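You operate a simulated robot arm through the tools that you are given. There is no shell and no other tool. Be economical: measure what you need, move in short steps, check, and stop when the job is done.

You are at the controls of a simulated two-armed robot. One attempt, no reset.

Task
Clamp the ticket's rail on the beam, up against the end stop.
Fine: carry it in both hands; push it home before you swing both clamps on.

Only the result counts: the job must be done as asked and must still hold three seconds after the hand-in. Knocking over, shifting, dropping, spilling or breaking anything else fails it.

Robot
Two 7-joint arms with two-finger parallel grippers on one trunk, on a base that drives. Base frame: it is fixed to the floor where the robot stands at the start and does not move with it; the origin is under the middle of the robot, x ahead of it, y to its left, z up; the surface under the hand at the start is at about z = 0.8. Lengths are in m, angles in rad, forces in N, time in s.
The left shoulder is at the start at [0.07, 0.134, 1.151], the right one opposite. With the tool pointing down near the work surface each hand reaches from about 0.1 to 0.64 m from the robot's upright axis, wherever it stands, measured 20 degrees to its own side. Places, roughly: blue rail clamp [0.3, 0.2, 0.9]; end stop of the rail beam [0.3, 0.4, 0.9]; rail beam [0.3, 0.1, 0.9]; red rail clamp [0.3, 0, 0.9]. Payload 1.57 kg a hand.
Tool frame (each hand has its own): the origin (TCP) lies between the finger pads and is the grasp point; the fingertips stand 0.03 m ahead of it; z points along the fingers, y is the line along which they close. Largest opening 0.08 m; finger width 0.017, thickness 0.012; the body of the gripper, 0.04 by 0.082 m, starts 0.08 m behind the TCP.
Orientation is that of the tool frame in the base frame, as a unit quaternion [x, y, z, w]. With the fingers straight down and closing along the base's y, the tool's x points along the base's -x, its y along +y and its z along -z.

Tools
- The arms move only by the tool send_rows. It takes "left_motion", "right_motion" or both (then of equal length, played together; a hand with none holds still); each is a list of rows, each an object (a shift or turn left out is 0, a gripper value left out holds the last) with "fingers": the finger opening in mm, from 0 to 80; "travel": the shift along the tool's x, y, z in mm, a list of three; "delta_rot": the turn, a rotation vector about the tool's x, y, z in rad, a list of three. In form: [{"fingers": fingers, "travel": [dx, dy, dz], "delta_rot": [rx, ry, rz]}, ...]. A call has 1 to 10 rows; each row shifts and turns the commanded pose from where the row before left it, along the tool's axes as they then stand. Rows are played at 5 a second. More than 0.05 m and 0.15 rad between two rows, or a gripper value outside its range, and nothing of the call is played. A pose out of reach is approached as far as the arm can. The call stops where the force on the tool passes 70 N (or 10 N more than at its start, if that is more) or the arm is blocked; 0.2 s more then pass. Each finger travels about 0.153 m/s and halts on what it meets, pressing with about 25 N; the grip force reading is that of the motor and also rises with nothing between the fingers. The clock runs only during rows and for 0.2 s after the last one: add rows that do not move to give the fingers time. The reply holds the time, the measured pose of the TCP, the force on the tool along the base axes, the opening and the grip force, in the units named above and with some noise, with the torque about the TCP (base axes, N m) and any sound that the robot's microphone picked up.
- Cameras (640 x 400 px; columns grow to the right, rows downward): "scene" is now at [0.1329, 0.0238, 1.3742]; the picture's right is [0.27, -0.96, 0.00], its down [-0.68, -0.19, -0.71] and it looks along [0.68, 0.19, -0.71] (base axes); focal length 214 px, centre (320, 200). "left" rides on the left gripper at [0.072, 0.007, -0.122] in its tool frame; the picture's right is [-0.09, 1.00, 0.00], its down [-0.84, -0.08, -0.54] and it looks along [-0.54, -0.05, 0.84] (tool axes); focal length 238 px, centre (320, 200). "right" rides on the right gripper at [0.072, -0.007, -0.122] in its tool frame; the picture's right is [0.09, 1.00, 0.00], its down [-0.84, 0.08, -0.54] and it looks along [-0.54, 0.05, 0.84] (tool axes); focal length 238 px, centre (320, 200). There is no depth. A picture from a camera that has moved, and an enlarged one, comes with that camera's place and axes in the base frame and with its lens. The place of the scene camera against the robot may be out by one fixed shift of up to 0.012 m in any direction.
- camera(camera): a new picture of that camera. It takes no simulated time.
- move_column(by): slides the trunk up (or, below 0, down) by that many m; the arms and the scene camera ride with it, the base frame stays. It gives what a move gives, with no picture.
- base_move(legs): drives the robot by 1 to 6 legs, each [ahead, left, turn to the left] in m, m and rad, along the robot's own axes; the way and the turn of a leg run together, so that a leg with both is an arc; at most 1.5 m and 3.142 rad a leg. The arms and the cameras ride along, it lands a little off, and it stops where it bumps. It gives what a move gives.
- aim_head(pan, tilt): turns the head with the scene camera to pan (to the left, within 1.501 rad either way) and tilt (down, from -0.506 to 1.204), counted from straight ahead of the robot. It gives what a move gives.
- zoom(camera, box): a new picture of the part [left, top, right, bottom] of that camera's present view, enlarged. It takes no simulated time.
- finish_job(): hands the job in; it is judged then, once.

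Work in short steps. Places have to be worked out from the pictures, the camera data and where the tool is seen: move nearer, look again, correct. Check each grasp and each placing, and mend what went wrong. You have 120 turns and 100 pictures in all, those below and enlarged ones among them. Open the grippers and draw the arms clear of the work before you hand the job in, unless the task says otherwise; then end with one line.

The tools are called after ">>>" as a command line: name --argument value ..., lists and objects as JSON in quotes. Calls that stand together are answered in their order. send_rows: Moves the arms, as the interface text tells. Its arguments: {"type":"object","properties":{"left_motion":{"type":"array","items":{"type":"object","properties":{"fingers":{"type":"number"},"travel":{"type":"array","items":{"type":"number"}},"delta_rot":{"type":"array","items":{"type":"number"}}}}},"right_motion":{"type":"array","items":{"type":"object","properties":{"fingers":{"type":"number"},"travel":{"type":"array","items":{"type":"number"}},"delta_rot":{"type":"array","items":{"type":"number"}}}}}},"required":[]} The other tools are called the same way: move_column (by) slides the trunk up or down; base_move (legs) drives the base; aim_head (pan, tilt) turns the head that bears the scene camera; camera (camera) takes a picture; zoom (camera, box) takes an enlarged picture of a part of a camera's view; finish_job () hands the job in.

At the start:

```text
clock: 0.0
left_position: [0.3906, 0.3717, 1.2299]
left_ee_rot: [0.0, 1.0, 0.0, -0.001]
left_wrist_force: [-0.4, 0.1, 0.3]
left_moment: [0.02, 0.0, 0.03]
left_width: 0.0802
left_finger_force: 0.1
right_position: [0.3232, -0.0631, 1.2499]
right_ee_rot: [0.002, 1.0, 0.001, 0.0]
right_wrist_force: [-0.6, 1.0, -0.4]
right_moment: [-0.01, 0.0, -0.03]
right_width: 0.0801
right_finger_force: 0.1
trunk travel left (down, up): [-0.725, 0.215]
robot x, y, heading: [-0.0018, -0.0002, -0.003]
head pan, tilt: [0.276, 0.785]
```

scene: 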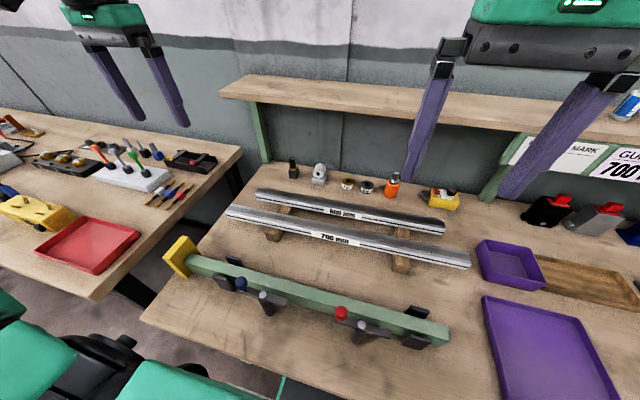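
right: 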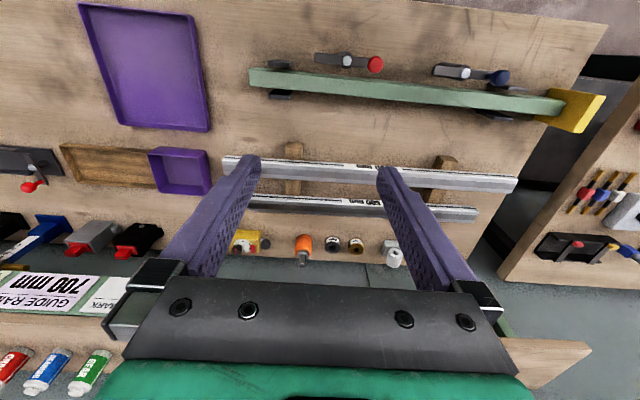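
left: 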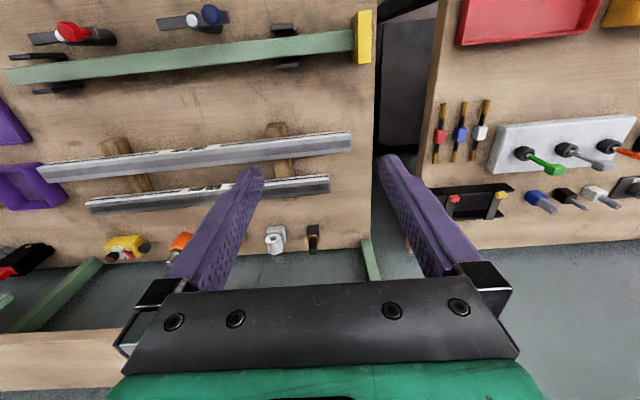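

The ticket seems to read "GUIDE RAIL 700 mm ... MARK ..."; I'll look at the ticket and the rails enlarged.

>>> aim_head --pan -0.2 --tilt 0.6

>>> zoom --camera "scene" --box '[200, 60, 520, 260]'

>>> zoom --camera "right" --box '[0, 240, 160, 340]'

```text
clock: 0.9
left_position: [0.3912, 0.3727, 1.2306]
left_ee_rot: [0.0, 1.0, 0.0, 0.0]
left_wrist_force: [-0.6, 0.3, -0.2]
left_moment: [0.02, -0.01, -0.01]
left_width: 0.08
left_finger_force: 0.1
right_position: [0.3247, -0.0632, 1.2494]
right_ee_rot: [0.001, 1.0, 0.001, 0.0]
right_wrist_force: [-0.1, 0.1, -0.3]
right_moment: [0.0, 0.05, 0.0]
right_width: 0.08
right_finger_force: 0.0
trunk travel left (down, up): [-0.725, 0.215]
robot x, y, heading: [0.0019, 0.0008, 0.001]
head pan, tilt: [-0.201, 0.6]
```

```text
2.00 times, centred on (360, 160) of scene
camera zoom: at [0.1412, -0.0158, 1.3899], right [-0.2, -0.98, 0.0], down [-0.55, 0.11, -0.82], along [0.81, -0.16, -0.57], focal length 429 px, centre (240, 280)
```

zoom: 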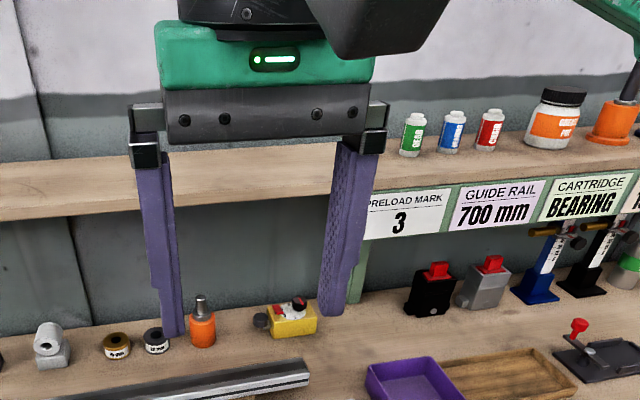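

```text
4.00 times, centred on (80, 290) of right
camera zoom: at [0.2505, -0.0712, 1.372], right [-0.09, 1.0, 0.0], down [0.84, 0.08, 0.54], along [0.54, 0.05, -0.84], focal length 953 px, centre (1280, -160)
```

zoom: 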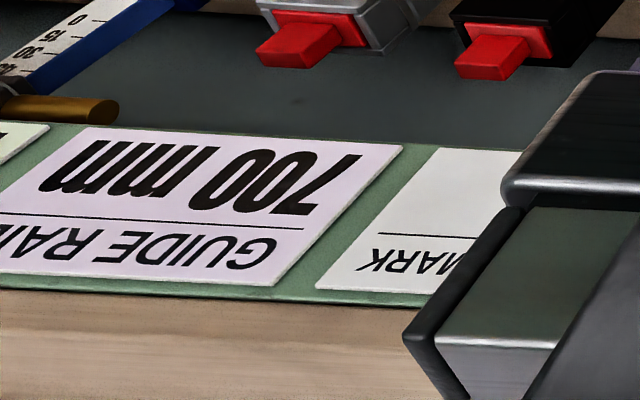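

The ticket says 700 mm: the nearer (longer) rail. Now I look at the rails and beam closely.

>>> aim_head --pan 0.35 --tilt 0.95

>>> camera --camera "scene"

>>> zoom --camera "scene" --box '[160, 160, 480, 360]'

>>> zoom --camera "left" --box '[0, 0, 400, 250]'

>>> zoom --camera "right" --box '[220, 30, 620, 280]'

```text
clock: 1.9
left_position: [0.3907, 0.3715, 1.2306]
left_ee_rot: [0.0, 1.0, 0.001, 0.001]
left_wrist_force: [-0.6, -0.6, 1.1]
left_moment: [-0.02, -0.01, -0.02]
left_width: 0.0801
left_finger_force: 0.1
right_position: [0.3233, -0.0638, 1.2495]
right_ee_rot: [0.001, 1.0, 0.001, 0.0]
right_wrist_force: [0.6, -0.3, -0.8]
right_moment: [-0.01, 0.03, 0.0]
right_width: 0.08
right_finger_force: 0.1
trunk travel left (down, up): [-0.725, 0.215]
robot x, y, heading: [0.0008, -0.0022, -0.001]
head pan, tilt: [0.351, 0.949]
```

```text
94 pictures are left
camera scene: at [0.1229, 0.0265, 1.3615], right [0.34, -0.94, 0.0], down [-0.76, -0.28, -0.58], along [0.55, 0.2, -0.81], focal length 214 px, centre (320, 200)
```

scene: 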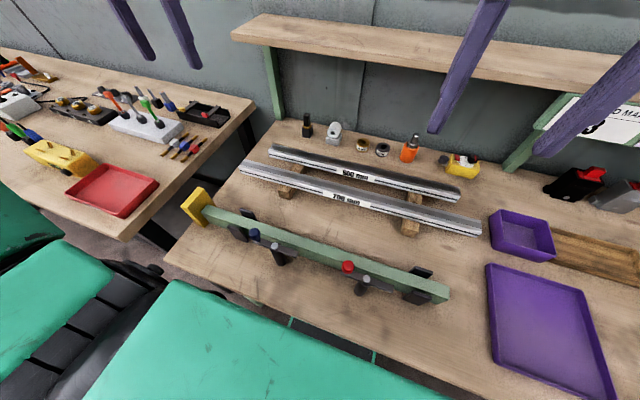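

```text
2.00 times, centred on (320, 260) of scene
camera zoom: at [0.1229, 0.0265, 1.3615], right [0.34, -0.94, 0.0], down [-0.76, -0.28, -0.58], along [0.55, 0.2, -0.81], focal length 429 px, centre (320, 80)
```

zoom: 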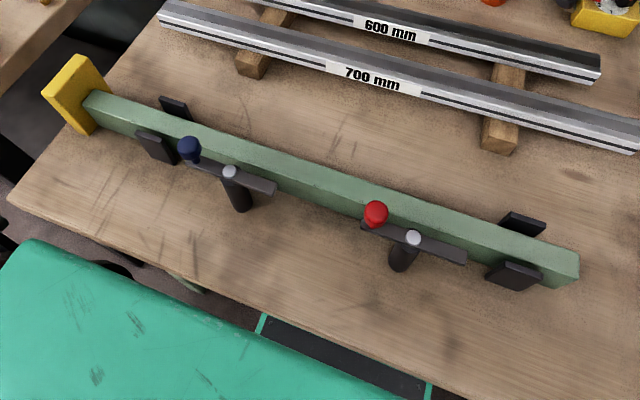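

```text
1.60 times, centred on (200, 125) of left
camera zoom: at [0.32, 0.3786, 1.3521], right [0.09, 1.0, 0.0], down [0.84, -0.08, 0.54], along [0.54, -0.05, -0.84], focal length 381 px, centre (512, 320)
```

zoom: 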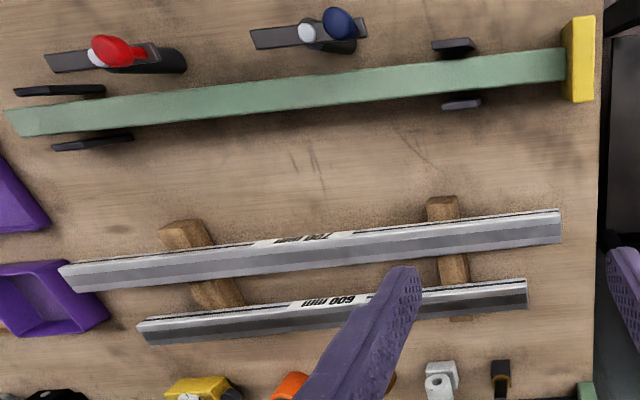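

```text
1.60 times, centred on (420, 155) of right
camera zoom: at [0.2505, -0.0714, 1.3719], right [-0.09, 1.0, 0.0], down [0.84, 0.08, 0.54], along [0.54, 0.05, -0.84], focal length 381 px, centre (160, 272)
```

zoom: 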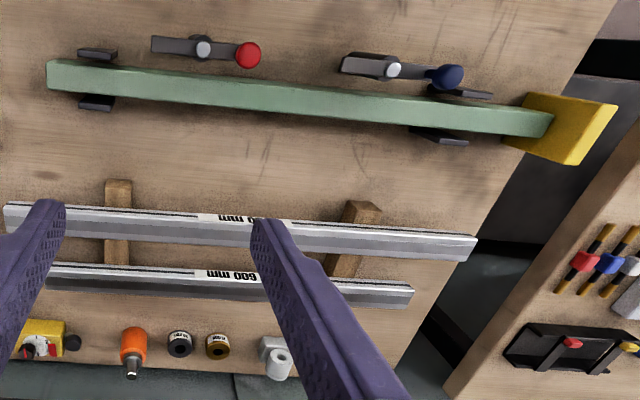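

The rail ends triangulate to about (0.491, 0.428, 0.87) and (0.499, -0.27, 0.87). The beam top is z≈0.86, x≈0.311, running from y=-0.20 to the stop face at y≈0.438. Next I zoom on the clamps.

>>> zoom --camera "scene" --box '[180, 180, 320, 268]'

>>> zoom --camera "scene" --box '[320, 220, 460, 308]'

>>> zoom --camera "left" --box '[140, 0, 300, 100]'

>>> zoom --camera "right" --box '[240, 30, 400, 130]'

```text
4.55 times, centred on (250, 224) of scene
camera zoom: at [0.1229, 0.0265, 1.3615], right [0.34, -0.94, 0.0], down [-0.76, -0.28, -0.58], along [0.55, 0.2, -0.81], focal length 975 px, centre (638, 91)
```

zoom: 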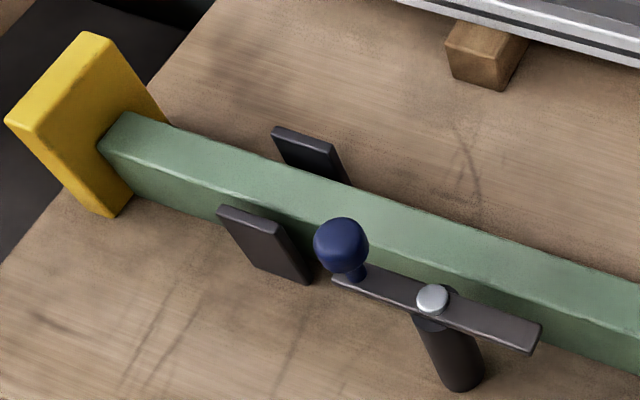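

```text
4.55 times, centred on (390, 264) of scene
camera zoom: at [0.1229, 0.0265, 1.3615], right [0.34, -0.94, 0.0], down [-0.76, -0.28, -0.58], along [0.55, 0.2, -0.81], focal length 975 px, centre (2, -91)
```

zoom: 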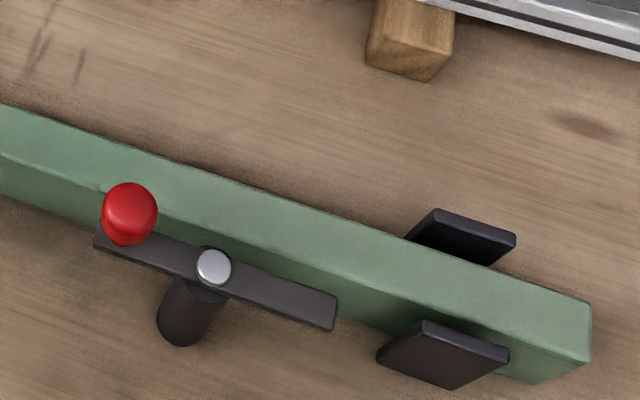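

```text
4.00 times, centred on (220, 50) of left
camera zoom: at [0.32, 0.3786, 1.3521], right [0.09, 1.0, 0.0], down [0.84, -0.08, 0.54], along [0.54, -0.05, -0.84], focal length 953 px, centre (720, 800)
```

zoom: 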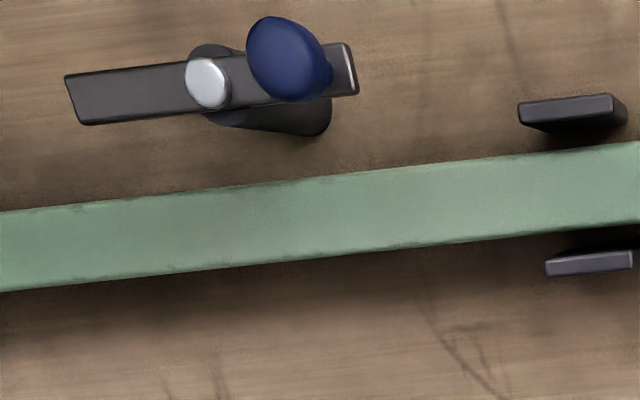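

```text
4.00 times, centred on (320, 80) of right
camera zoom: at [0.2505, -0.0714, 1.3719], right [-0.09, 1.0, 0.0], down [0.84, 0.08, 0.54], along [0.54, 0.05, -0.84], focal length 953 px, centre (320, 680)
```

zoom: 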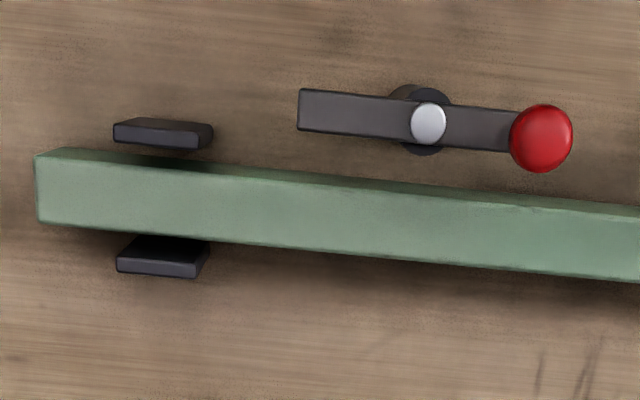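

Blue pivot ≈(0.27, 0.19, 0.91), with the arm about ±56 mm along y and the knob on the +y side. The guides rise only ~12 mm above the beam, which is 28 mm wide and centred at x≈0.315. I bring both hands over the 700 rail and turn them so that they close along x.

>>> send_rows --left_motion '[{"travel": [-20, -20, 26]}, {"travel": [-20, -20, 26]}, {"travel": [-20, -20, 26]}, {"travel": [-20, -20, 26]}, {"travel": [-20, -20, 26]}, {"delta_rot": [0, 0, 0.15]}, {"delta_rot": [0, 0, 0.15]}, {"delta_rot": [0, 0, 0.15]}, {"delta_rot": [0, 0, 0.15]}, {"delta_rot": [0, 0, 0.15]}]' --right_motion '[{"travel": [-34.5, -9, 30]}, {"travel": [-34.5, -9, 30]}, {"travel": [-34.5, -9, 30]}, {"travel": [-34.5, -9, 30]}, {"travel": [-34.5, -9, 30]}, {"delta_rot": [0, 0, -0.15]}, {"delta_rot": [0, 0, -0.15]}, {"delta_rot": [0, 0, -0.15]}, {"delta_rot": [0, 0, -0.15]}, {"delta_rot": [0, 0, -0.15]}]'

>>> send_rows --left_motion '[{"delta_rot": [0, 0, 0.137]}, {"delta_rot": [0, 0, 0.137]}, {"delta_rot": [0, 0, 0.137]}, {"delta_rot": [0, 0, 0.137]}, {"delta_rot": [0, 0, 0.137]}, {"delta_rot": [0, 0, 0.136]}]' --right_motion '[{"delta_rot": [0, 0, -0.137]}, {"delta_rot": [0, 0, -0.137]}, {"delta_rot": [0, 0, -0.137]}, {"delta_rot": [0, 0, -0.137]}, {"delta_rot": [0, 0, -0.137]}, {"delta_rot": [0, 0, -0.136]}]'

>>> camera --camera "left"

>>> camera --camera "right"

```text
clock: 4.1
left_position: [0.4904, 0.2734, 1.0994]
left_ee_rot: [0.367, 0.93, -0.001, 0.001]
left_wrist_force: [0.9, -0.2, 0.2]
left_moment: [0.0, 0.04, -0.01]
left_width: 0.0801
left_finger_force: 0.1
right_position: [0.4469, -0.0966, 1.0999]
right_ee_rot: [-0.34, 0.94, 0.0, 0.002]
right_wrist_force: [0.0, 0.0, -0.3]
right_moment: [-0.03, -0.05, -0.02]
right_width: 0.0801
right_finger_force: 0.1
right hand out of reach, approached as far as the arm can: row 9, 10
trunk travel left (down, up): [-0.725, 0.215]
robot x, y, heading: [-0.0035, -0.0025, 0.001]
head pan, tilt: [0.351, 0.949]
```

```text
clock: 5.5
left_position: [0.4896, 0.272, 1.1011]
left_ee_rot: [0.708, 0.706, -0.001, 0.0]
left_wrist_force: [-0.1, -0.6, -0.2]
left_moment: [0.0, -0.01, 0.04]
left_width: 0.0801
left_finger_force: 0.0
right_position: [0.2605, -0.0187, 1.083]
right_ee_rot: [-0.687, 0.726, -0.001, 0.003]
right_wrist_force: [-0.1, -0.6, -0.7]
right_moment: [0.01, 0.0, 0.0]
right_width: 0.0801
right_finger_force: 0.2
right hand out of reach, approached as far as the arm can: row 1, 2, 3, 4, 5, 6
trunk travel left (down, up): [-0.725, 0.215]
robot x, y, heading: [0.0026, -0.0024, 0.006]
head pan, tilt: [0.351, 0.949]
```

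```text
86 pictures are left
camera left: at [0.4977, 0.3443, 1.2223], right [1.0, -0.09, 0.0], down [-0.08, -0.84, 0.54], along [-0.05, -0.54, -0.84], focal length 238 px, centre (320, 200)
```

left: 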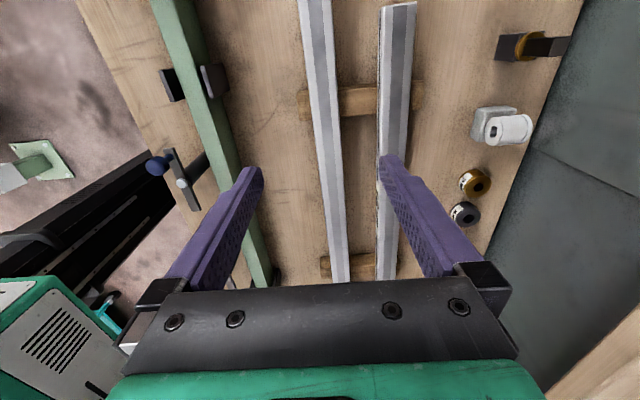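

```text
85 pictures are left
camera right: at [0.2614, -0.0919, 1.2054], right [-1.0, -0.04, 0.0], down [-0.03, 0.84, 0.54], along [-0.02, 0.54, -0.84], focal length 238 px, centre (320, 200)
```

right: 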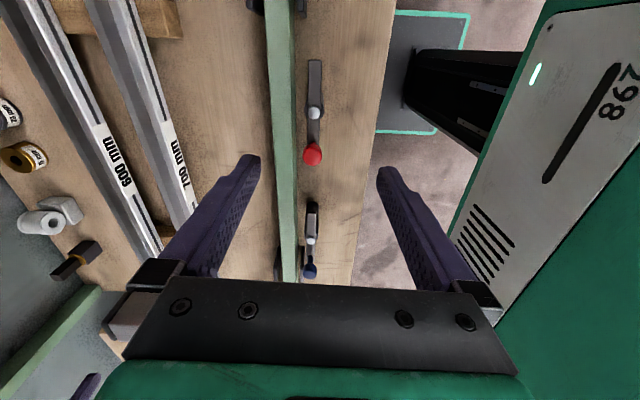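

The right hand cannot reach that pose from here. The rail is centred at y≈0.08, so I shift the base 0.08 m left to make the work symmetric.

>>> base_move --legs '[[0, 0.08, 0]]'

>>> send_rows --right_motion '[{"travel": [0, 0, 0]}]'

```text
clock: 6.5
left_position: [0.4911, 0.3465, 1.101]
left_ee_rot: [0.708, 0.706, 0.001, -0.002]
left_wrist_force: [-0.1, -0.1, 0.6]
left_moment: [0.01, -0.01, -0.01]
left_width: 0.0801
left_finger_force: 0.0
right_position: [0.2616, 0.0561, 1.0842]
right_ee_rot: [-0.686, 0.728, 0.0, 0.002]
right_wrist_force: [0.1, 1.0, -0.3]
right_moment: [-0.03, 0.01, 0.0]
right_width: 0.0799
right_finger_force: 0.0
trunk travel left (down, up): [-0.725, 0.215]
robot x, y, heading: [0.0034, 0.0808, 0.0]
head pan, tilt: [0.351, 0.949]
```

```text
clock: 6.9
left_position: [0.4915, 0.3472, 1.1]
left_ee_rot: [0.708, 0.706, 0.001, 0.0]
left_wrist_force: [-1.0, -1.6, -0.1]
left_moment: [0.01, -0.02, 0.01]
left_width: 0.08
left_finger_force: 0.0
right_position: [0.2609, 0.0569, 1.0813]
right_ee_rot: [-0.686, 0.727, -0.001, 0.002]
right_wrist_force: [-0.3, -0.3, 0.1]
right_moment: [0.01, -0.01, 0.02]
right_width: 0.08
right_finger_force: 0.0
trunk travel left (down, up): [-0.725, 0.215]
robot x, y, heading: [-0.0008, 0.0778, -0.005]
head pan, tilt: [0.351, 0.949]
```

Now I move the right hand out over the rail, and the left hand back to y≈0.27.

>>> send_rows --left_motion '[{"travel": [-11, 0, 0]}, {"travel": [-11, 0, 0]}, {"travel": [-11, 0, 0]}, {"travel": [-11, 0, 0]}, {"travel": [-11, 0, 0]}, {"travel": [-11, 0, 0]}, {"travel": [-11, 0, 0]}]' --right_motion '[{"travel": [24, -34, -3], "delta_rot": [0, 0, -0.008]}, {"travel": [24, -34, -3], "delta_rot": [0, 0, -0.008]}, {"travel": [24, -34, -3], "delta_rot": [0, 0, -0.008]}, {"travel": [24, -34, -3], "delta_rot": [0, 0, -0.008]}, {"travel": [24, -34, -3], "delta_rot": [0, 0, -0.008]}, {"travel": [24, -34, -3], "delta_rot": [0, 0, -0.008]}, {"travel": [24, -34, -3], "delta_rot": [0, 0, -0.008]}]'

>>> camera --camera "left"

>>> camera --camera "right"

```text
clock: 8.5
left_position: [0.4917, 0.2715, 1.099]
left_ee_rot: [0.708, 0.706, 0.0, 0.0]
left_wrist_force: [-0.5, -0.7, 0.9]
left_moment: [-0.01, 0.01, 0.03]
left_width: 0.08
left_finger_force: 0.1
right_position: [0.2295, 0.0113, 1.0842]
right_ee_rot: [-0.705, 0.709, -0.001, 0.002]
right_wrist_force: [0.5, -0.3, -1.0]
right_moment: [0.04, 0.04, -0.01]
right_width: 0.0799
right_finger_force: 0.1
right hand out of reach, approached as far as the arm can: row 1, 2, 3, 4, 5, 6, 7
trunk travel left (down, up): [-0.725, 0.215]
robot x, y, heading: [-0.0003, 0.0768, -0.001]
head pan, tilt: [0.351, 0.949]
```

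```text
84 pictures are left
camera left: at [0.4991, 0.3431, 1.2216], right [1.0, -0.09, 0.0], down [-0.08, -0.84, 0.54], along [-0.05, -0.54, -0.84], focal length 238 px, centre (320, 200)
```

left: 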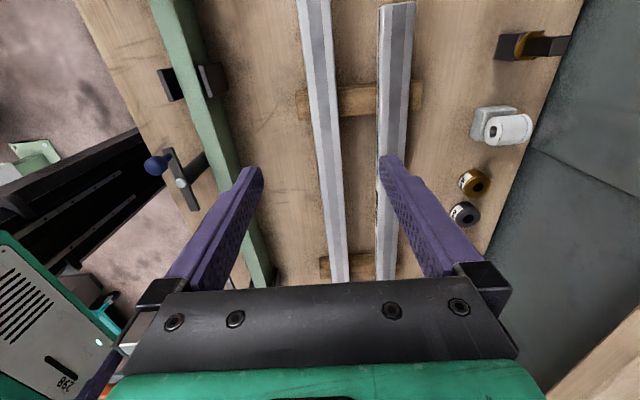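

```text
83 pictures are left
camera right: at [0.2343, -0.062, 1.2068], right [-1.0, -0.09, 0.0], down [-0.08, 0.84, 0.54], along [-0.04, 0.54, -0.84], focal length 238 px, centre (320, 200)
```

right: 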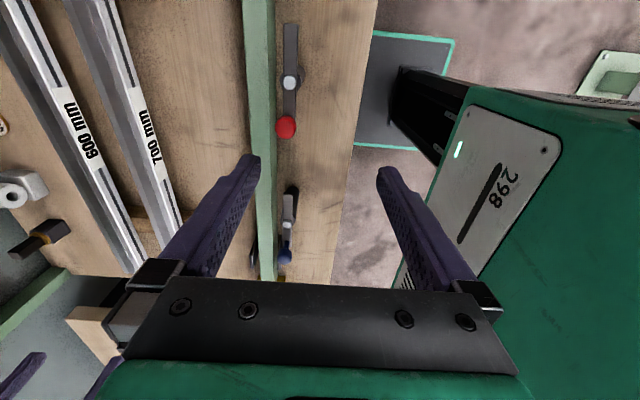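

The right wrist hits a limit this way round. I turn it the other way (+π in total), so its tool x points to +y like the left one.

>>> send_rows --right_motion '[{"delta_rot": [0, 0, 0.15]}, {"delta_rot": [0, 0, 0.15]}, {"delta_rot": [0, 0, 0.15]}, {"delta_rot": [0, 0, 0.15]}, {"delta_rot": [0, 0, 0.15]}, {"delta_rot": [0, 0, 0.15]}, {"delta_rot": [0, 0, 0.15]}, {"delta_rot": [0, 0, 0.15]}, {"delta_rot": [0, 0, 0.15]}, {"delta_rot": [0, 0, 0.15]}]'

>>> send_rows --right_motion '[{"travel": [-24, -24, 0]}, {"travel": [-24, -24, 0]}, {"travel": [-24, -24, 0]}, {"travel": [-24, -24, 0]}, {"travel": [-24, -20, 0]}, {"travel": [-24, -20, 0]}]'

```text
clock: 10.7
left_position: [0.49, 0.2727, 1.1]
left_ee_rot: [0.708, 0.706, 0.0, -0.001]
left_wrist_force: [-0.2, 1.1, -1.5]
left_moment: [-0.03, 0.01, -0.02]
left_width: 0.0804
left_finger_force: 0.0
right_position: [0.2276, 0.0124, 1.0831]
right_ee_rot: [-0.033, 0.999, 0.001, 0.002]
right_wrist_force: [0.5, 0.7, 0.4]
right_moment: [-0.02, -0.01, 0.01]
right_width: 0.0799
right_finger_force: 0.1
trunk travel left (down, up): [-0.725, 0.215]
robot x, y, heading: [0.0014, 0.0777, -0.004]
head pan, tilt: [0.351, 0.949]
```

```text
clock: 12.1
left_position: [0.4919, 0.2717, 1.0988]
left_ee_rot: [0.707, 0.707, 0.0, 0.001]
left_wrist_force: [-0.3, -0.1, 0.4]
left_moment: [-0.01, -0.04, -0.04]
left_width: 0.0801
left_finger_force: 0.1
right_position: [0.3817, -0.1134, 1.082]
right_ee_rot: [-0.035, 0.999, 0.001, 0.001]
right_wrist_force: [0.6, 0.4, 0.8]
right_moment: [-0.02, 0.04, -0.02]
right_width: 0.08
right_finger_force: 0.1
trunk travel left (down, up): [-0.725, 0.215]
robot x, y, heading: [-0.0015, 0.078, -0.006]
head pan, tilt: [0.351, 0.949]
```

The right hand is moving freely again; I continue the turn to +90°.

>>> send_rows --right_motion '[{"delta_rot": [0, 0, 0.15]}, {"delta_rot": [0, 0, 0.15]}, {"delta_rot": [0, 0, 0.15]}, {"delta_rot": [0, 0, 0.15]}, {"delta_rot": [0, 0, 0.15]}, {"delta_rot": [0, 0, 0.15]}, {"delta_rot": [0, 0, 0.15]}, {"delta_rot": [0, 0, 0.15]}, {"delta_rot": [0, 0, 0.15]}, {"delta_rot": [0, 0, 0.15]}]'

>>> send_rows --right_motion '[{"delta_rot": [0, 0, 0.14]}, {"travel": [0, 38, 0]}, {"travel": [0, 38, 0]}, {"travel": [0, 38, 0]}]'

>>> camera --camera "right"

```text
clock: 14.3
left_position: [0.4912, 0.2719, 1.0992]
left_ee_rot: [0.708, 0.707, 0.0, 0.0]
left_wrist_force: [0.2, 0.4, -0.2]
left_moment: [-0.02, 0.0, -0.01]
left_width: 0.0798
left_finger_force: 0.0
right_position: [0.3812, -0.1145, 1.0836]
right_ee_rot: [0.657, 0.754, 0.003, 0.001]
right_wrist_force: [0.3, -0.9, -0.6]
right_moment: [0.0, 0.01, -0.03]
right_width: 0.0801
right_finger_force: 0.0
trunk travel left (down, up): [-0.725, 0.215]
robot x, y, heading: [-0.0028, 0.0813, -0.001]
head pan, tilt: [0.351, 0.949]
```

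```text
clock: 15.3
left_position: [0.4924, 0.2742, 1.0998]
left_ee_rot: [0.708, 0.706, -0.001, -0.001]
left_wrist_force: [-0.1, 0.4, -0.6]
left_moment: [-0.02, 0.0, -0.02]
left_width: 0.0799
left_finger_force: 0.1
right_position: [0.495, -0.1141, 1.0831]
right_ee_rot: [0.707, 0.707, 0.0, 0.0]
right_wrist_force: [-0.7, -0.5, -0.1]
right_moment: [-0.01, 0.01, -0.03]
right_width: 0.08
right_finger_force: 0.1
trunk travel left (down, up): [-0.725, 0.215]
robot x, y, heading: [-0.002, 0.0782, -0.007]
head pan, tilt: [0.351, 0.949]
```

```text
82 pictures are left
camera right: at [0.4878, -0.0435, 1.2049], right [1.0, 0.09, 0.0], down [0.08, -0.84, 0.54], along [0.05, -0.54, -0.84], focal length 238 px, centre (320, 200)
```

right: 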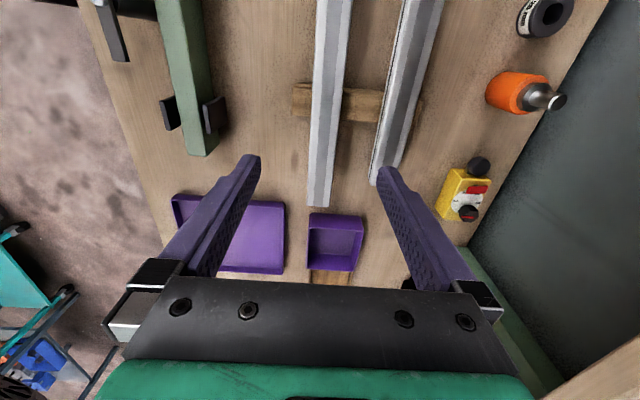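

Both hands are over the rail, square to it. I zoom in on the rail profile.

>>> zoom --camera "right" --box '[240, 60, 440, 220]'

>>> zoom --camera "left" --box '[240, 0, 440, 160]'

>>> zoom --camera "scene" --box '[210, 130, 510, 290]'

```text
2.50 times, centred on (340, 140) of right
camera zoom: at [0.4878, -0.0435, 1.2049], right [1.0, 0.09, 0.0], down [0.08, -0.84, 0.54], along [0.05, -0.54, -0.84], focal length 596 px, centre (270, 350)
```

zoom: 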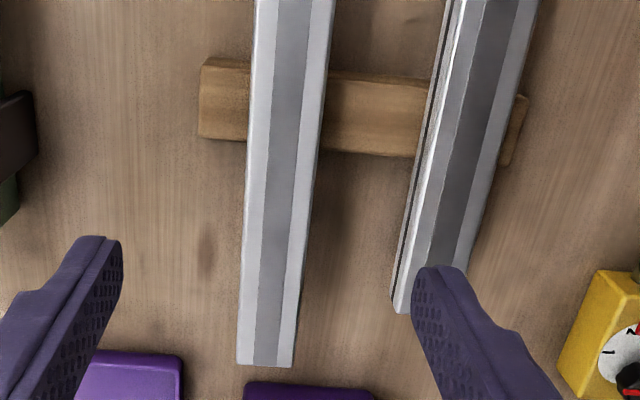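

```text
2.50 times, centred on (340, 80) of left
camera zoom: at [0.5004, 0.3448, 1.2208], right [1.0, -0.09, 0.0], down [-0.08, -0.84, 0.54], along [-0.05, -0.54, -0.84], focal length 596 px, centre (270, 500)
```

zoom: 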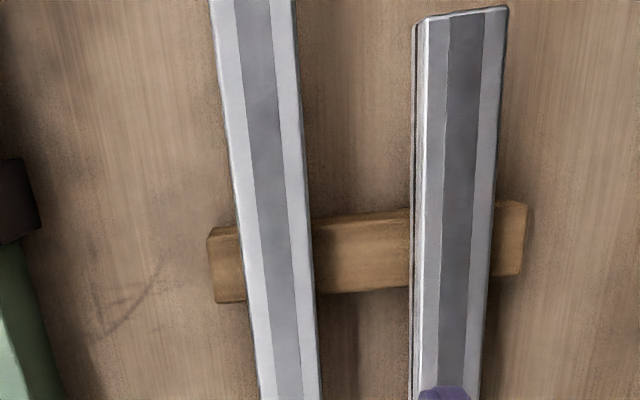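

```text
2.13 times, centred on (360, 210) of scene
camera zoom: at [0.1243, 0.1055, 1.3613], right [0.34, -0.94, 0.0], down [-0.76, -0.28, -0.58], along [0.55, 0.2, -0.81], focal length 458 px, centre (235, 179)
```

zoom: 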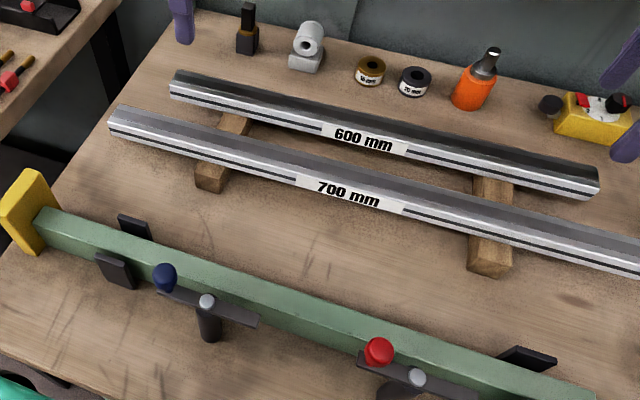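

The blocks are at y≈0.278 and -0.107, and the rail's centre line is x≈0.4945 and 0.502 there (yaw ≈0.02). I will grip outside the blocks and guides, at y≈0.375 and -0.215, so first I go there and descend part way.

>>> send_rows --left_motion '[{"travel": [34, 0, 0], "delta_rot": [0, 0, -0.02]}, {"travel": [34, 0, 0]}, {"travel": [34, 0, 20]}, {"travel": [0, 0, 40]}, {"travel": [0, 0, 40]}, {"travel": [0, 0, 40]}]' --right_motion '[{"travel": [-34, 4, 0], "delta_rot": [0, 0, -0.02]}, {"travel": [-34, 4, 0]}, {"travel": [-34, 4, 20]}, {"travel": [0, 0, 40]}, {"travel": [0, 0, 40]}, {"travel": [0, 0, 23]}]'

>>> camera --camera "left"

>>> camera --camera "right"

```text
clock: 16.7
left_position: [0.4887, 0.3757, 0.958]
left_ee_rot: [0.7, 0.714, 0.0, 0.001]
left_wrist_force: [-0.1, 0.1, -0.3]
left_moment: [0.0, -0.03, 0.0]
left_width: 0.0801
left_finger_force: 0.0
right_position: [0.5114, -0.2116, 0.9589]
right_ee_rot: [0.7, 0.714, 0.001, 0.0]
right_wrist_force: [0.2, -0.2, 0.4]
right_moment: [0.01, -0.01, 0.0]
right_width: 0.0801
right_finger_force: 0.1
trunk travel left (down, up): [-0.725, 0.215]
robot x, y, heading: [-0.0026, 0.0776, -0.002]
head pan, tilt: [0.351, 0.949]
```

```text
78 pictures are left
camera left: at [0.4951, 0.4476, 1.0802], right [1.0, -0.07, 0.0], down [-0.06, -0.84, 0.54], along [-0.04, -0.54, -0.84], focal length 238 px, centre (320, 200)
```

left: 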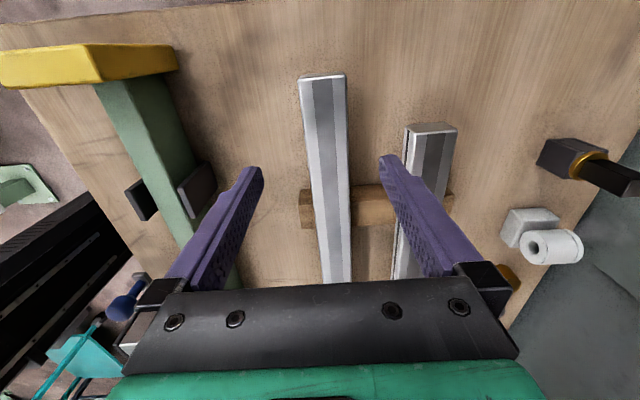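

```text
77 pictures are left
camera right: at [0.5012, -0.1404, 1.081], right [0.99, 0.11, 0.0], down [0.09, -0.84, 0.54], along [0.06, -0.54, -0.84], focal length 238 px, centre (320, 200)
```

right: 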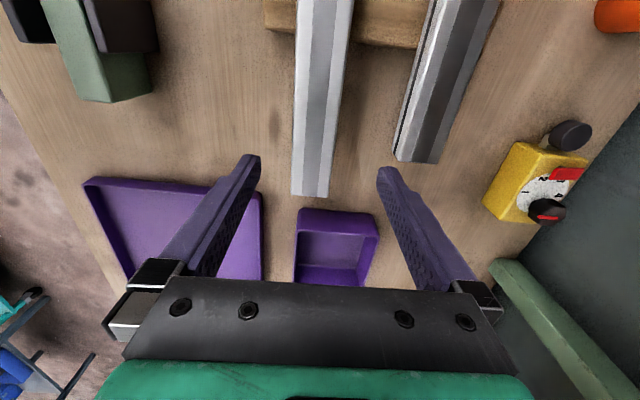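

Rail centre is x≈0.4955 under the left hand and 0.5045 under the right. I centre the hands and descend to TCP z≈0.88.

>>> send_rows --left_motion '[{"travel": [0, 6.8, 0]}, {"travel": [0, 0, 30]}, {"travel": [0, 0, 30]}, {"travel": [0, 0, 18]}]' --right_motion '[{"travel": [0, -6.9, 0]}, {"travel": [0, 0, 30]}, {"travel": [0, 0, 30]}, {"travel": [0, 0, 19]}]'

>>> camera --camera "left"

>>> camera --camera "right"

>>> camera --camera "scene"

```text
clock: 17.7
left_position: [0.4961, 0.3746, 0.8814]
left_ee_rot: [0.701, 0.713, 0.0, 0.0]
left_wrist_force: [-0.2, 0.5, -0.3]
left_moment: [-0.03, 0.01, 0.0]
left_width: 0.0802
left_finger_force: 0.0
right_position: [0.5043, -0.2152, 0.8814]
right_ee_rot: [0.699, 0.715, 0.002, 0.001]
right_wrist_force: [0.4, 0.1, -0.2]
right_moment: [0.02, 0.02, 0.0]
right_width: 0.0802
right_finger_force: 0.0
trunk travel left (down, up): [-0.725, 0.215]
robot x, y, heading: [-0.0008, 0.0766, -0.001]
head pan, tilt: [0.351, 0.949]
```

```text
76 pictures are left
camera left: at [0.5025, 0.4468, 1.0042], right [1.0, -0.07, 0.0], down [-0.06, -0.84, 0.54], along [-0.04, -0.54, -0.84], focal length 238 px, centre (320, 200)
```

left: 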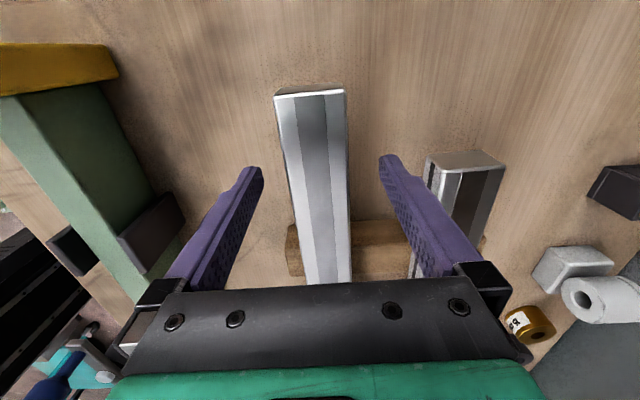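

```text
75 pictures are left
camera right: at [0.4941, -0.1445, 1.0043], right [0.99, 0.11, 0.0], down [0.09, -0.84, 0.54], along [0.06, -0.54, -0.84], focal length 238 px, centre (320, 200)
```

right: 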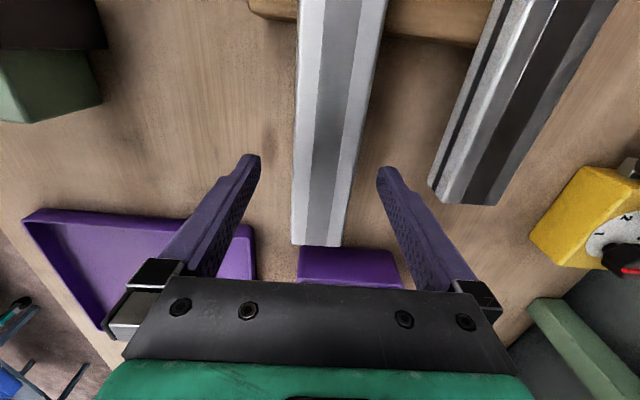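

```text
74 pictures are left
camera scene: at [0.1233, 0.1044, 1.3615], right [0.34, -0.94, 0.0], down [-0.76, -0.28, -0.58], along [0.55, 0.2, -0.81], focal length 214 px, centre (320, 200)
```

scene: 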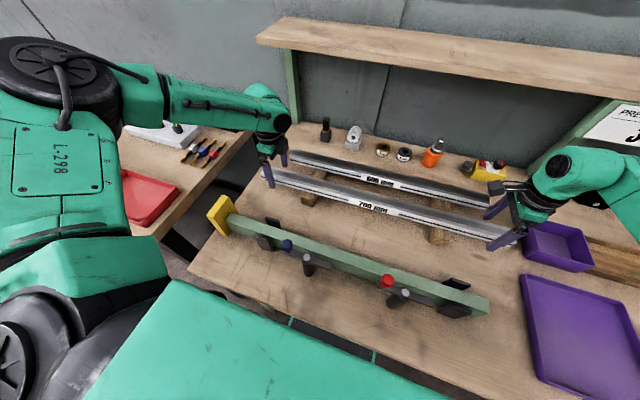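

The fingers straddle the rail at both ends. I lower 4 mm more and close.

>>> send_rows --left_motion '[{"travel": [0, 0, 4]}, {"fingers": 50}, {"fingers": 30}, {}, {}]' --right_motion '[{"travel": [0, 0, 4]}, {"fingers": 50}, {"fingers": 30}, {}, {}]'

```text
clock: 18.9
left_position: [0.4973, 0.3747, 0.8793]
left_ee_rot: [0.701, 0.713, 0.0, 0.0]
left_wrist_force: [-0.8, -0.3, -0.1]
left_moment: [0.3, -0.13, -0.36]
left_width: 0.0397
left_finger_force: 25.1
right_position: [0.5022, -0.2155, 0.8782]
right_ee_rot: [0.701, 0.713, 0.002, 0.0]
right_wrist_force: [1.5, -0.4, 1.2]
right_moment: [0.15, 0.02, -0.45]
right_width: 0.0399
right_finger_force: 24.7
trunk travel left (down, up): [-0.725, 0.215]
robot x, y, heading: [0.0041, 0.0774, -0.007]
head pan, tilt: [0.351, 0.949]
```

The rail is gripped (40 mm wide) in both hands. I lift it 45 mm and check.

>>> send_rows --left_motion '[{"travel": [0, 0, -10]}, {"travel": [0, 0, -15]}, {"travel": [0, 0, -20]}, {}]' --right_motion '[{"travel": [0, 0, -10]}, {"travel": [0, 0, -15]}, {"travel": [0, 0, -20]}, {}]'

>>> camera --camera "scene"

>>> camera --camera "left"

```text
clock: 19.9
left_position: [0.4981, 0.3758, 0.9225]
left_ee_rot: [0.7, 0.714, -0.001, -0.001]
left_wrist_force: [-1.8, 3.1, -8.4]
left_moment: [0.55, 0.06, -0.59]
left_width: 0.04
left_finger_force: 25.0
right_position: [0.5025, -0.2147, 0.9222]
right_ee_rot: [0.7, 0.715, 0.001, -0.001]
right_wrist_force: [2.4, -2.0, -5.9]
right_moment: [0.4, -0.02, -0.61]
right_width: 0.0399
right_finger_force: 25.0
trunk travel left (down, up): [-0.725, 0.215]
robot x, y, heading: [-0.0008, 0.0768, -0.006]
head pan, tilt: [0.351, 0.949]
```

```text
73 pictures are left
camera scene: at [0.1263, 0.1045, 1.3611], right [0.34, -0.94, 0.0], down [-0.77, -0.28, -0.58], along [0.54, 0.2, -0.81], focal length 214 px, centre (320, 200)
```

scene: 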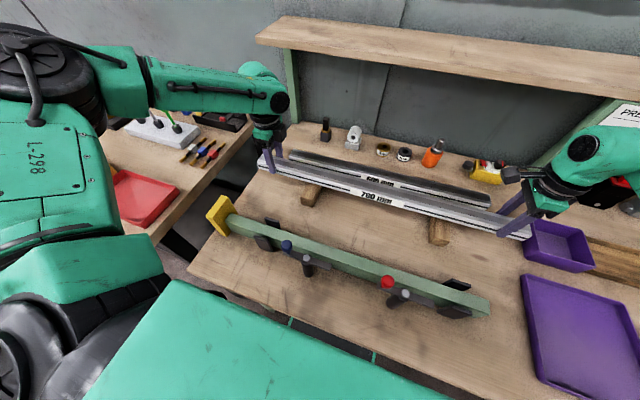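

```text
72 pictures are left
camera left: at [0.5055, 0.4468, 1.0449], right [1.0, -0.07, 0.0], down [-0.06, -0.84, 0.54], along [-0.04, -0.54, -0.84], focal length 238 px, centre (320, 200)
```

left: 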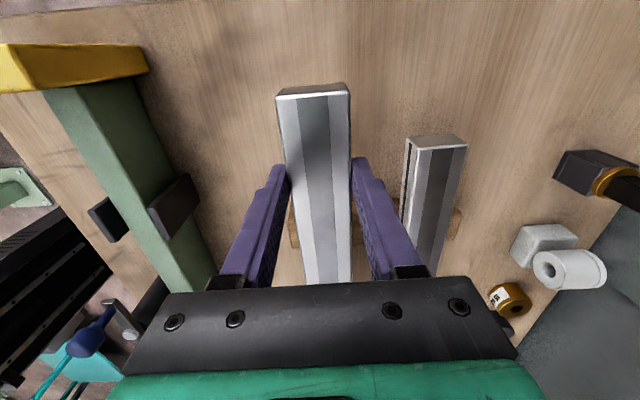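

Weight about 14 N and the grip is firm. I raise 15 mm more and carry it 150 mm towards the beam, 10 mm back from the stop.

>>> send_rows --left_motion '[{"travel": [-2, 0, -15]}, {"travel": [-2, -15, 0]}, {"travel": [-2, -25, 0]}, {"travel": [-1, -30, 0]}, {"travel": [0, -30, 0]}, {"travel": [0, -25, 0]}, {"travel": [0, -15, 0]}, {}]' --right_motion '[{"travel": [-2, 0, -15]}, {"travel": [-2, -15, 0]}, {"travel": [-2, -25, 0]}, {"travel": [-1, -30, 0]}, {"travel": [0, -30, 0]}, {"travel": [0, -25, 0]}, {"travel": [0, -15, 0]}, {}]'

>>> camera --camera "left"

>>> camera --camera "right"

>>> camera --camera "scene"

```text
clock: 21.7
left_position: [0.3594, 0.3657, 0.9374]
left_ee_rot: [0.701, 0.713, 0.001, -0.002]
left_wrist_force: [-1.2, 2.8, -8.1]
left_moment: [-0.48, 0.04, -0.4]
left_width: 0.0401
left_finger_force: 25.2
right_position: [0.3637, -0.2268, 0.9374]
right_ee_rot: [0.701, 0.713, 0.0, 0.0]
right_wrist_force: [2.3, -2.6, -7.4]
right_moment: [0.37, -0.04, -0.55]
right_width: 0.0399
right_finger_force: 24.8
trunk travel left (down, up): [-0.725, 0.215]
robot x, y, heading: [-0.0013, 0.0775, -0.002]
head pan, tilt: [0.351, 0.949]
```

```text
71 pictures are left
camera left: at [0.3665, 0.4377, 1.0601], right [1.0, -0.07, 0.0], down [-0.06, -0.84, 0.54], along [-0.04, -0.54, -0.84], focal length 238 px, centre (320, 200)
```

left: 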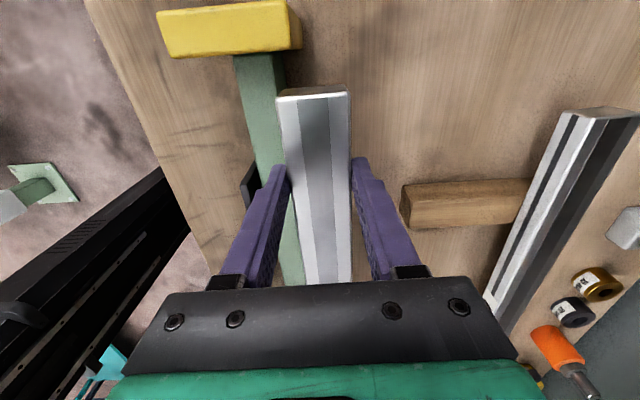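

```text
70 pictures are left
camera right: at [0.355, -0.155, 1.0598], right [0.99, 0.11, 0.0], down [0.09, -0.83, 0.54], along [0.06, -0.54, -0.84], focal length 238 px, centre (320, 200)
```

right: 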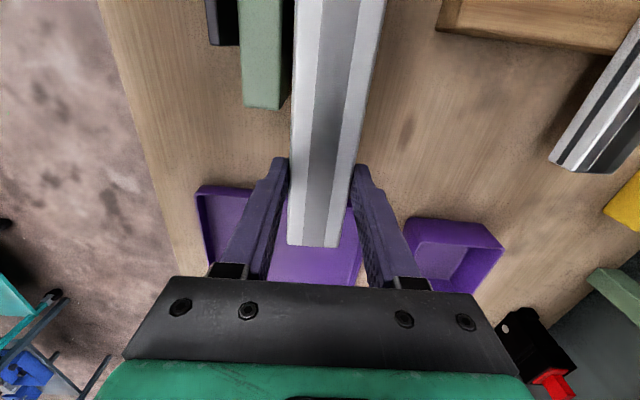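

```text
69 pictures are left
camera scene: at [0.1258, 0.1044, 1.3612], right [0.34, -0.94, 0.0], down [-0.77, -0.28, -0.58], along [0.55, 0.2, -0.81], focal length 214 px, centre (320, 200)
```

scene: 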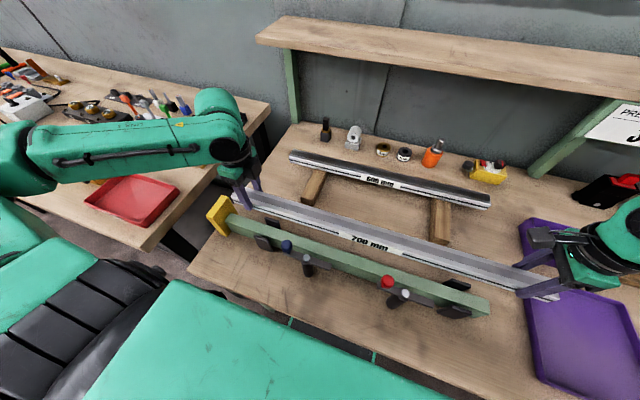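

I zoom in on the beam in both wrist views to find its centre line and the stop face.

>>> zoom --camera "left" --box '[140, 0, 360, 150]'

>>> zoom --camera "right" --box '[180, 0, 400, 150]'

```text
2.67 times, centred on (250, 75) of left
camera zoom: at [0.3665, 0.4377, 1.0601], right [1.0, -0.07, 0.0], down [-0.06, -0.84, 0.54], along [-0.04, -0.54, -0.84], focal length 636 px, centre (507, 533)
```

zoom: 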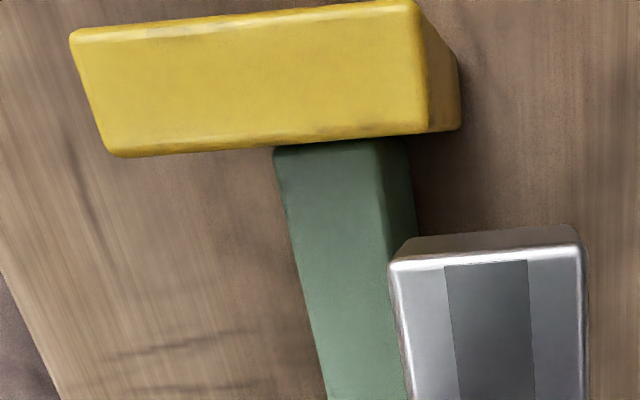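

```text
2.67 times, centred on (290, 75) of right
camera zoom: at [0.355, -0.155, 1.0598], right [0.99, 0.11, 0.0], down [0.09, -0.83, 0.54], along [0.06, -0.54, -0.84], focal length 636 px, centre (400, 533)
```

zoom: 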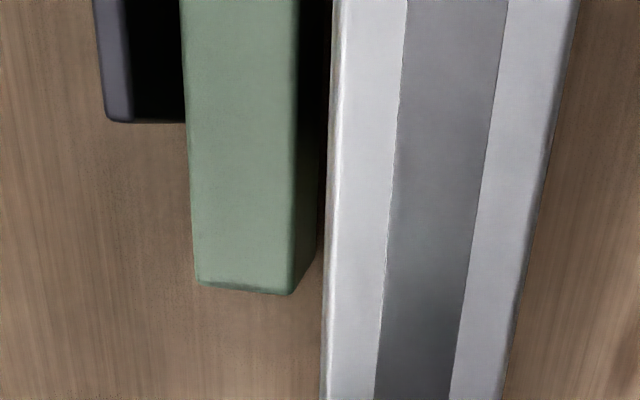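

Beam centre x≈0.3135 at the right end and ≈0.3145 at the left, stop face y≈0.437, rail end now y≈0.419. I centre the rail over the beam and take out its yaw.

>>> send_rows --left_motion '[{"travel": [0, -12, 0], "delta_rot": [0, 0, 0.005]}, {"travel": [0, -12, 0], "delta_rot": [0, 0, 0.005]}, {"travel": [0, -12, 0], "delta_rot": [0, 0, 0.004]}, {"travel": [0, -9, 0], "delta_rot": [0, 0, 0.003]}, {}]' --right_motion '[{"travel": [0, -13, 0], "delta_rot": [0, 0, 0.005]}, {"travel": [0, -14, 0], "delta_rot": [0, 0, 0.005]}, {"travel": [0, -13, 0], "delta_rot": [0, 0, 0.004]}, {"travel": [0, -10, 0], "delta_rot": [0, 0, 0.003]}, {}]'

>>> camera --camera "left"

>>> camera --camera "right"

```text
clock: 22.9
left_position: [0.3276, 0.3697, 0.9379]
left_ee_rot: [0.707, 0.707, -0.002, -0.001]
left_wrist_force: [-2.6, -16.9, -7.7]
left_moment: [-0.39, -0.06, -0.44]
left_width: 0.0403
left_finger_force: 24.9
left hand out of reach, approached as far as the arm can: row 3, 4
right_position: [0.3129, -0.2267, 0.9358]
right_ee_rot: [0.706, 0.709, 0.001, -0.001]
right_wrist_force: [3.1, 17.1, -7.7]
right_moment: [0.42, 0.05, -0.44]
right_width: 0.0399
right_finger_force: 24.8
trunk travel left (down, up): [-0.725, 0.215]
robot x, y, heading: [0.0015, 0.076, -0.007]
head pan, tilt: [0.351, 0.949]
```

```text
66 pictures are left
camera left: at [0.3356, 0.4417, 1.0588], right [1.0, -0.09, 0.0], down [-0.08, -0.84, 0.54], along [-0.05, -0.54, -0.84], focal length 238 px, centre (320, 200)
```

left: 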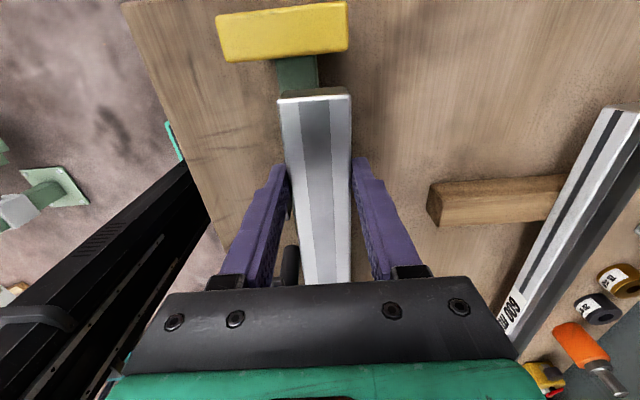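

```text
65 pictures are left
camera right: at [0.305, -0.1559, 1.0598], right [1.0, 0.1, 0.0], down [0.08, -0.84, 0.54], along [0.05, -0.54, -0.84], focal length 238 px, centre (320, 200)
```

right: 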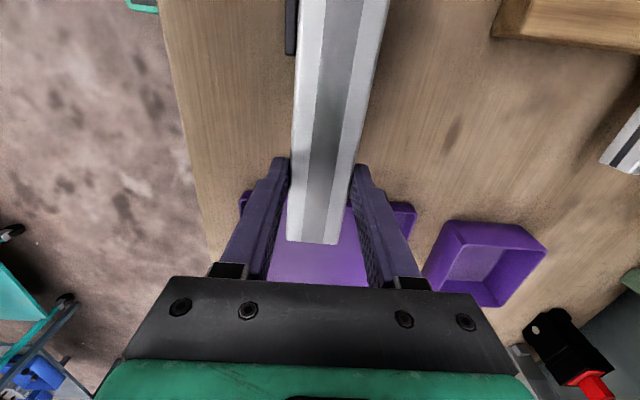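

The left wrist can't come in this close, so the base must stand further back. I move the rail out ahead, square it and raise it, then drive back 0.1 m.

>>> send_rows --left_motion '[{"travel": [-4, 7, 0]}, {"travel": [0, 16, -10]}, {"travel": [0, 16, -10]}, {"travel": [0, 16, -10]}, {"travel": [0, 16, -10]}, {"travel": [0, 16, 0]}, {}]' --right_motion '[{"travel": [0, 20, 0]}, {"travel": [0, 16, -10]}, {"travel": [0, 16, -10]}, {"travel": [0, 16, -10]}, {"travel": [0, 16, -10]}, {"travel": [0, 16, 0]}, {}]'

```text
clock: 24.5
left_position: [0.416, 0.3664, 0.9766]
left_ee_rot: [0.708, 0.707, -0.001, -0.001]
left_wrist_force: [-1.9, 13.2, -7.4]
left_moment: [0.28, 0.02, -0.42]
left_width: 0.0401
left_finger_force: 25.5
right_position: [0.4119, -0.227, 0.979]
right_ee_rot: [0.706, 0.708, 0.001, 0.0]
right_wrist_force: [0.8, -14.9, -7.2]
right_moment: [-0.28, -0.08, -0.54]
right_width: 0.0398
right_finger_force: 25.3
trunk travel left (down, up): [-0.725, 0.215]
robot x, y, heading: [-0.0014, 0.0783, -0.001]
head pan, tilt: [0.351, 0.949]
```

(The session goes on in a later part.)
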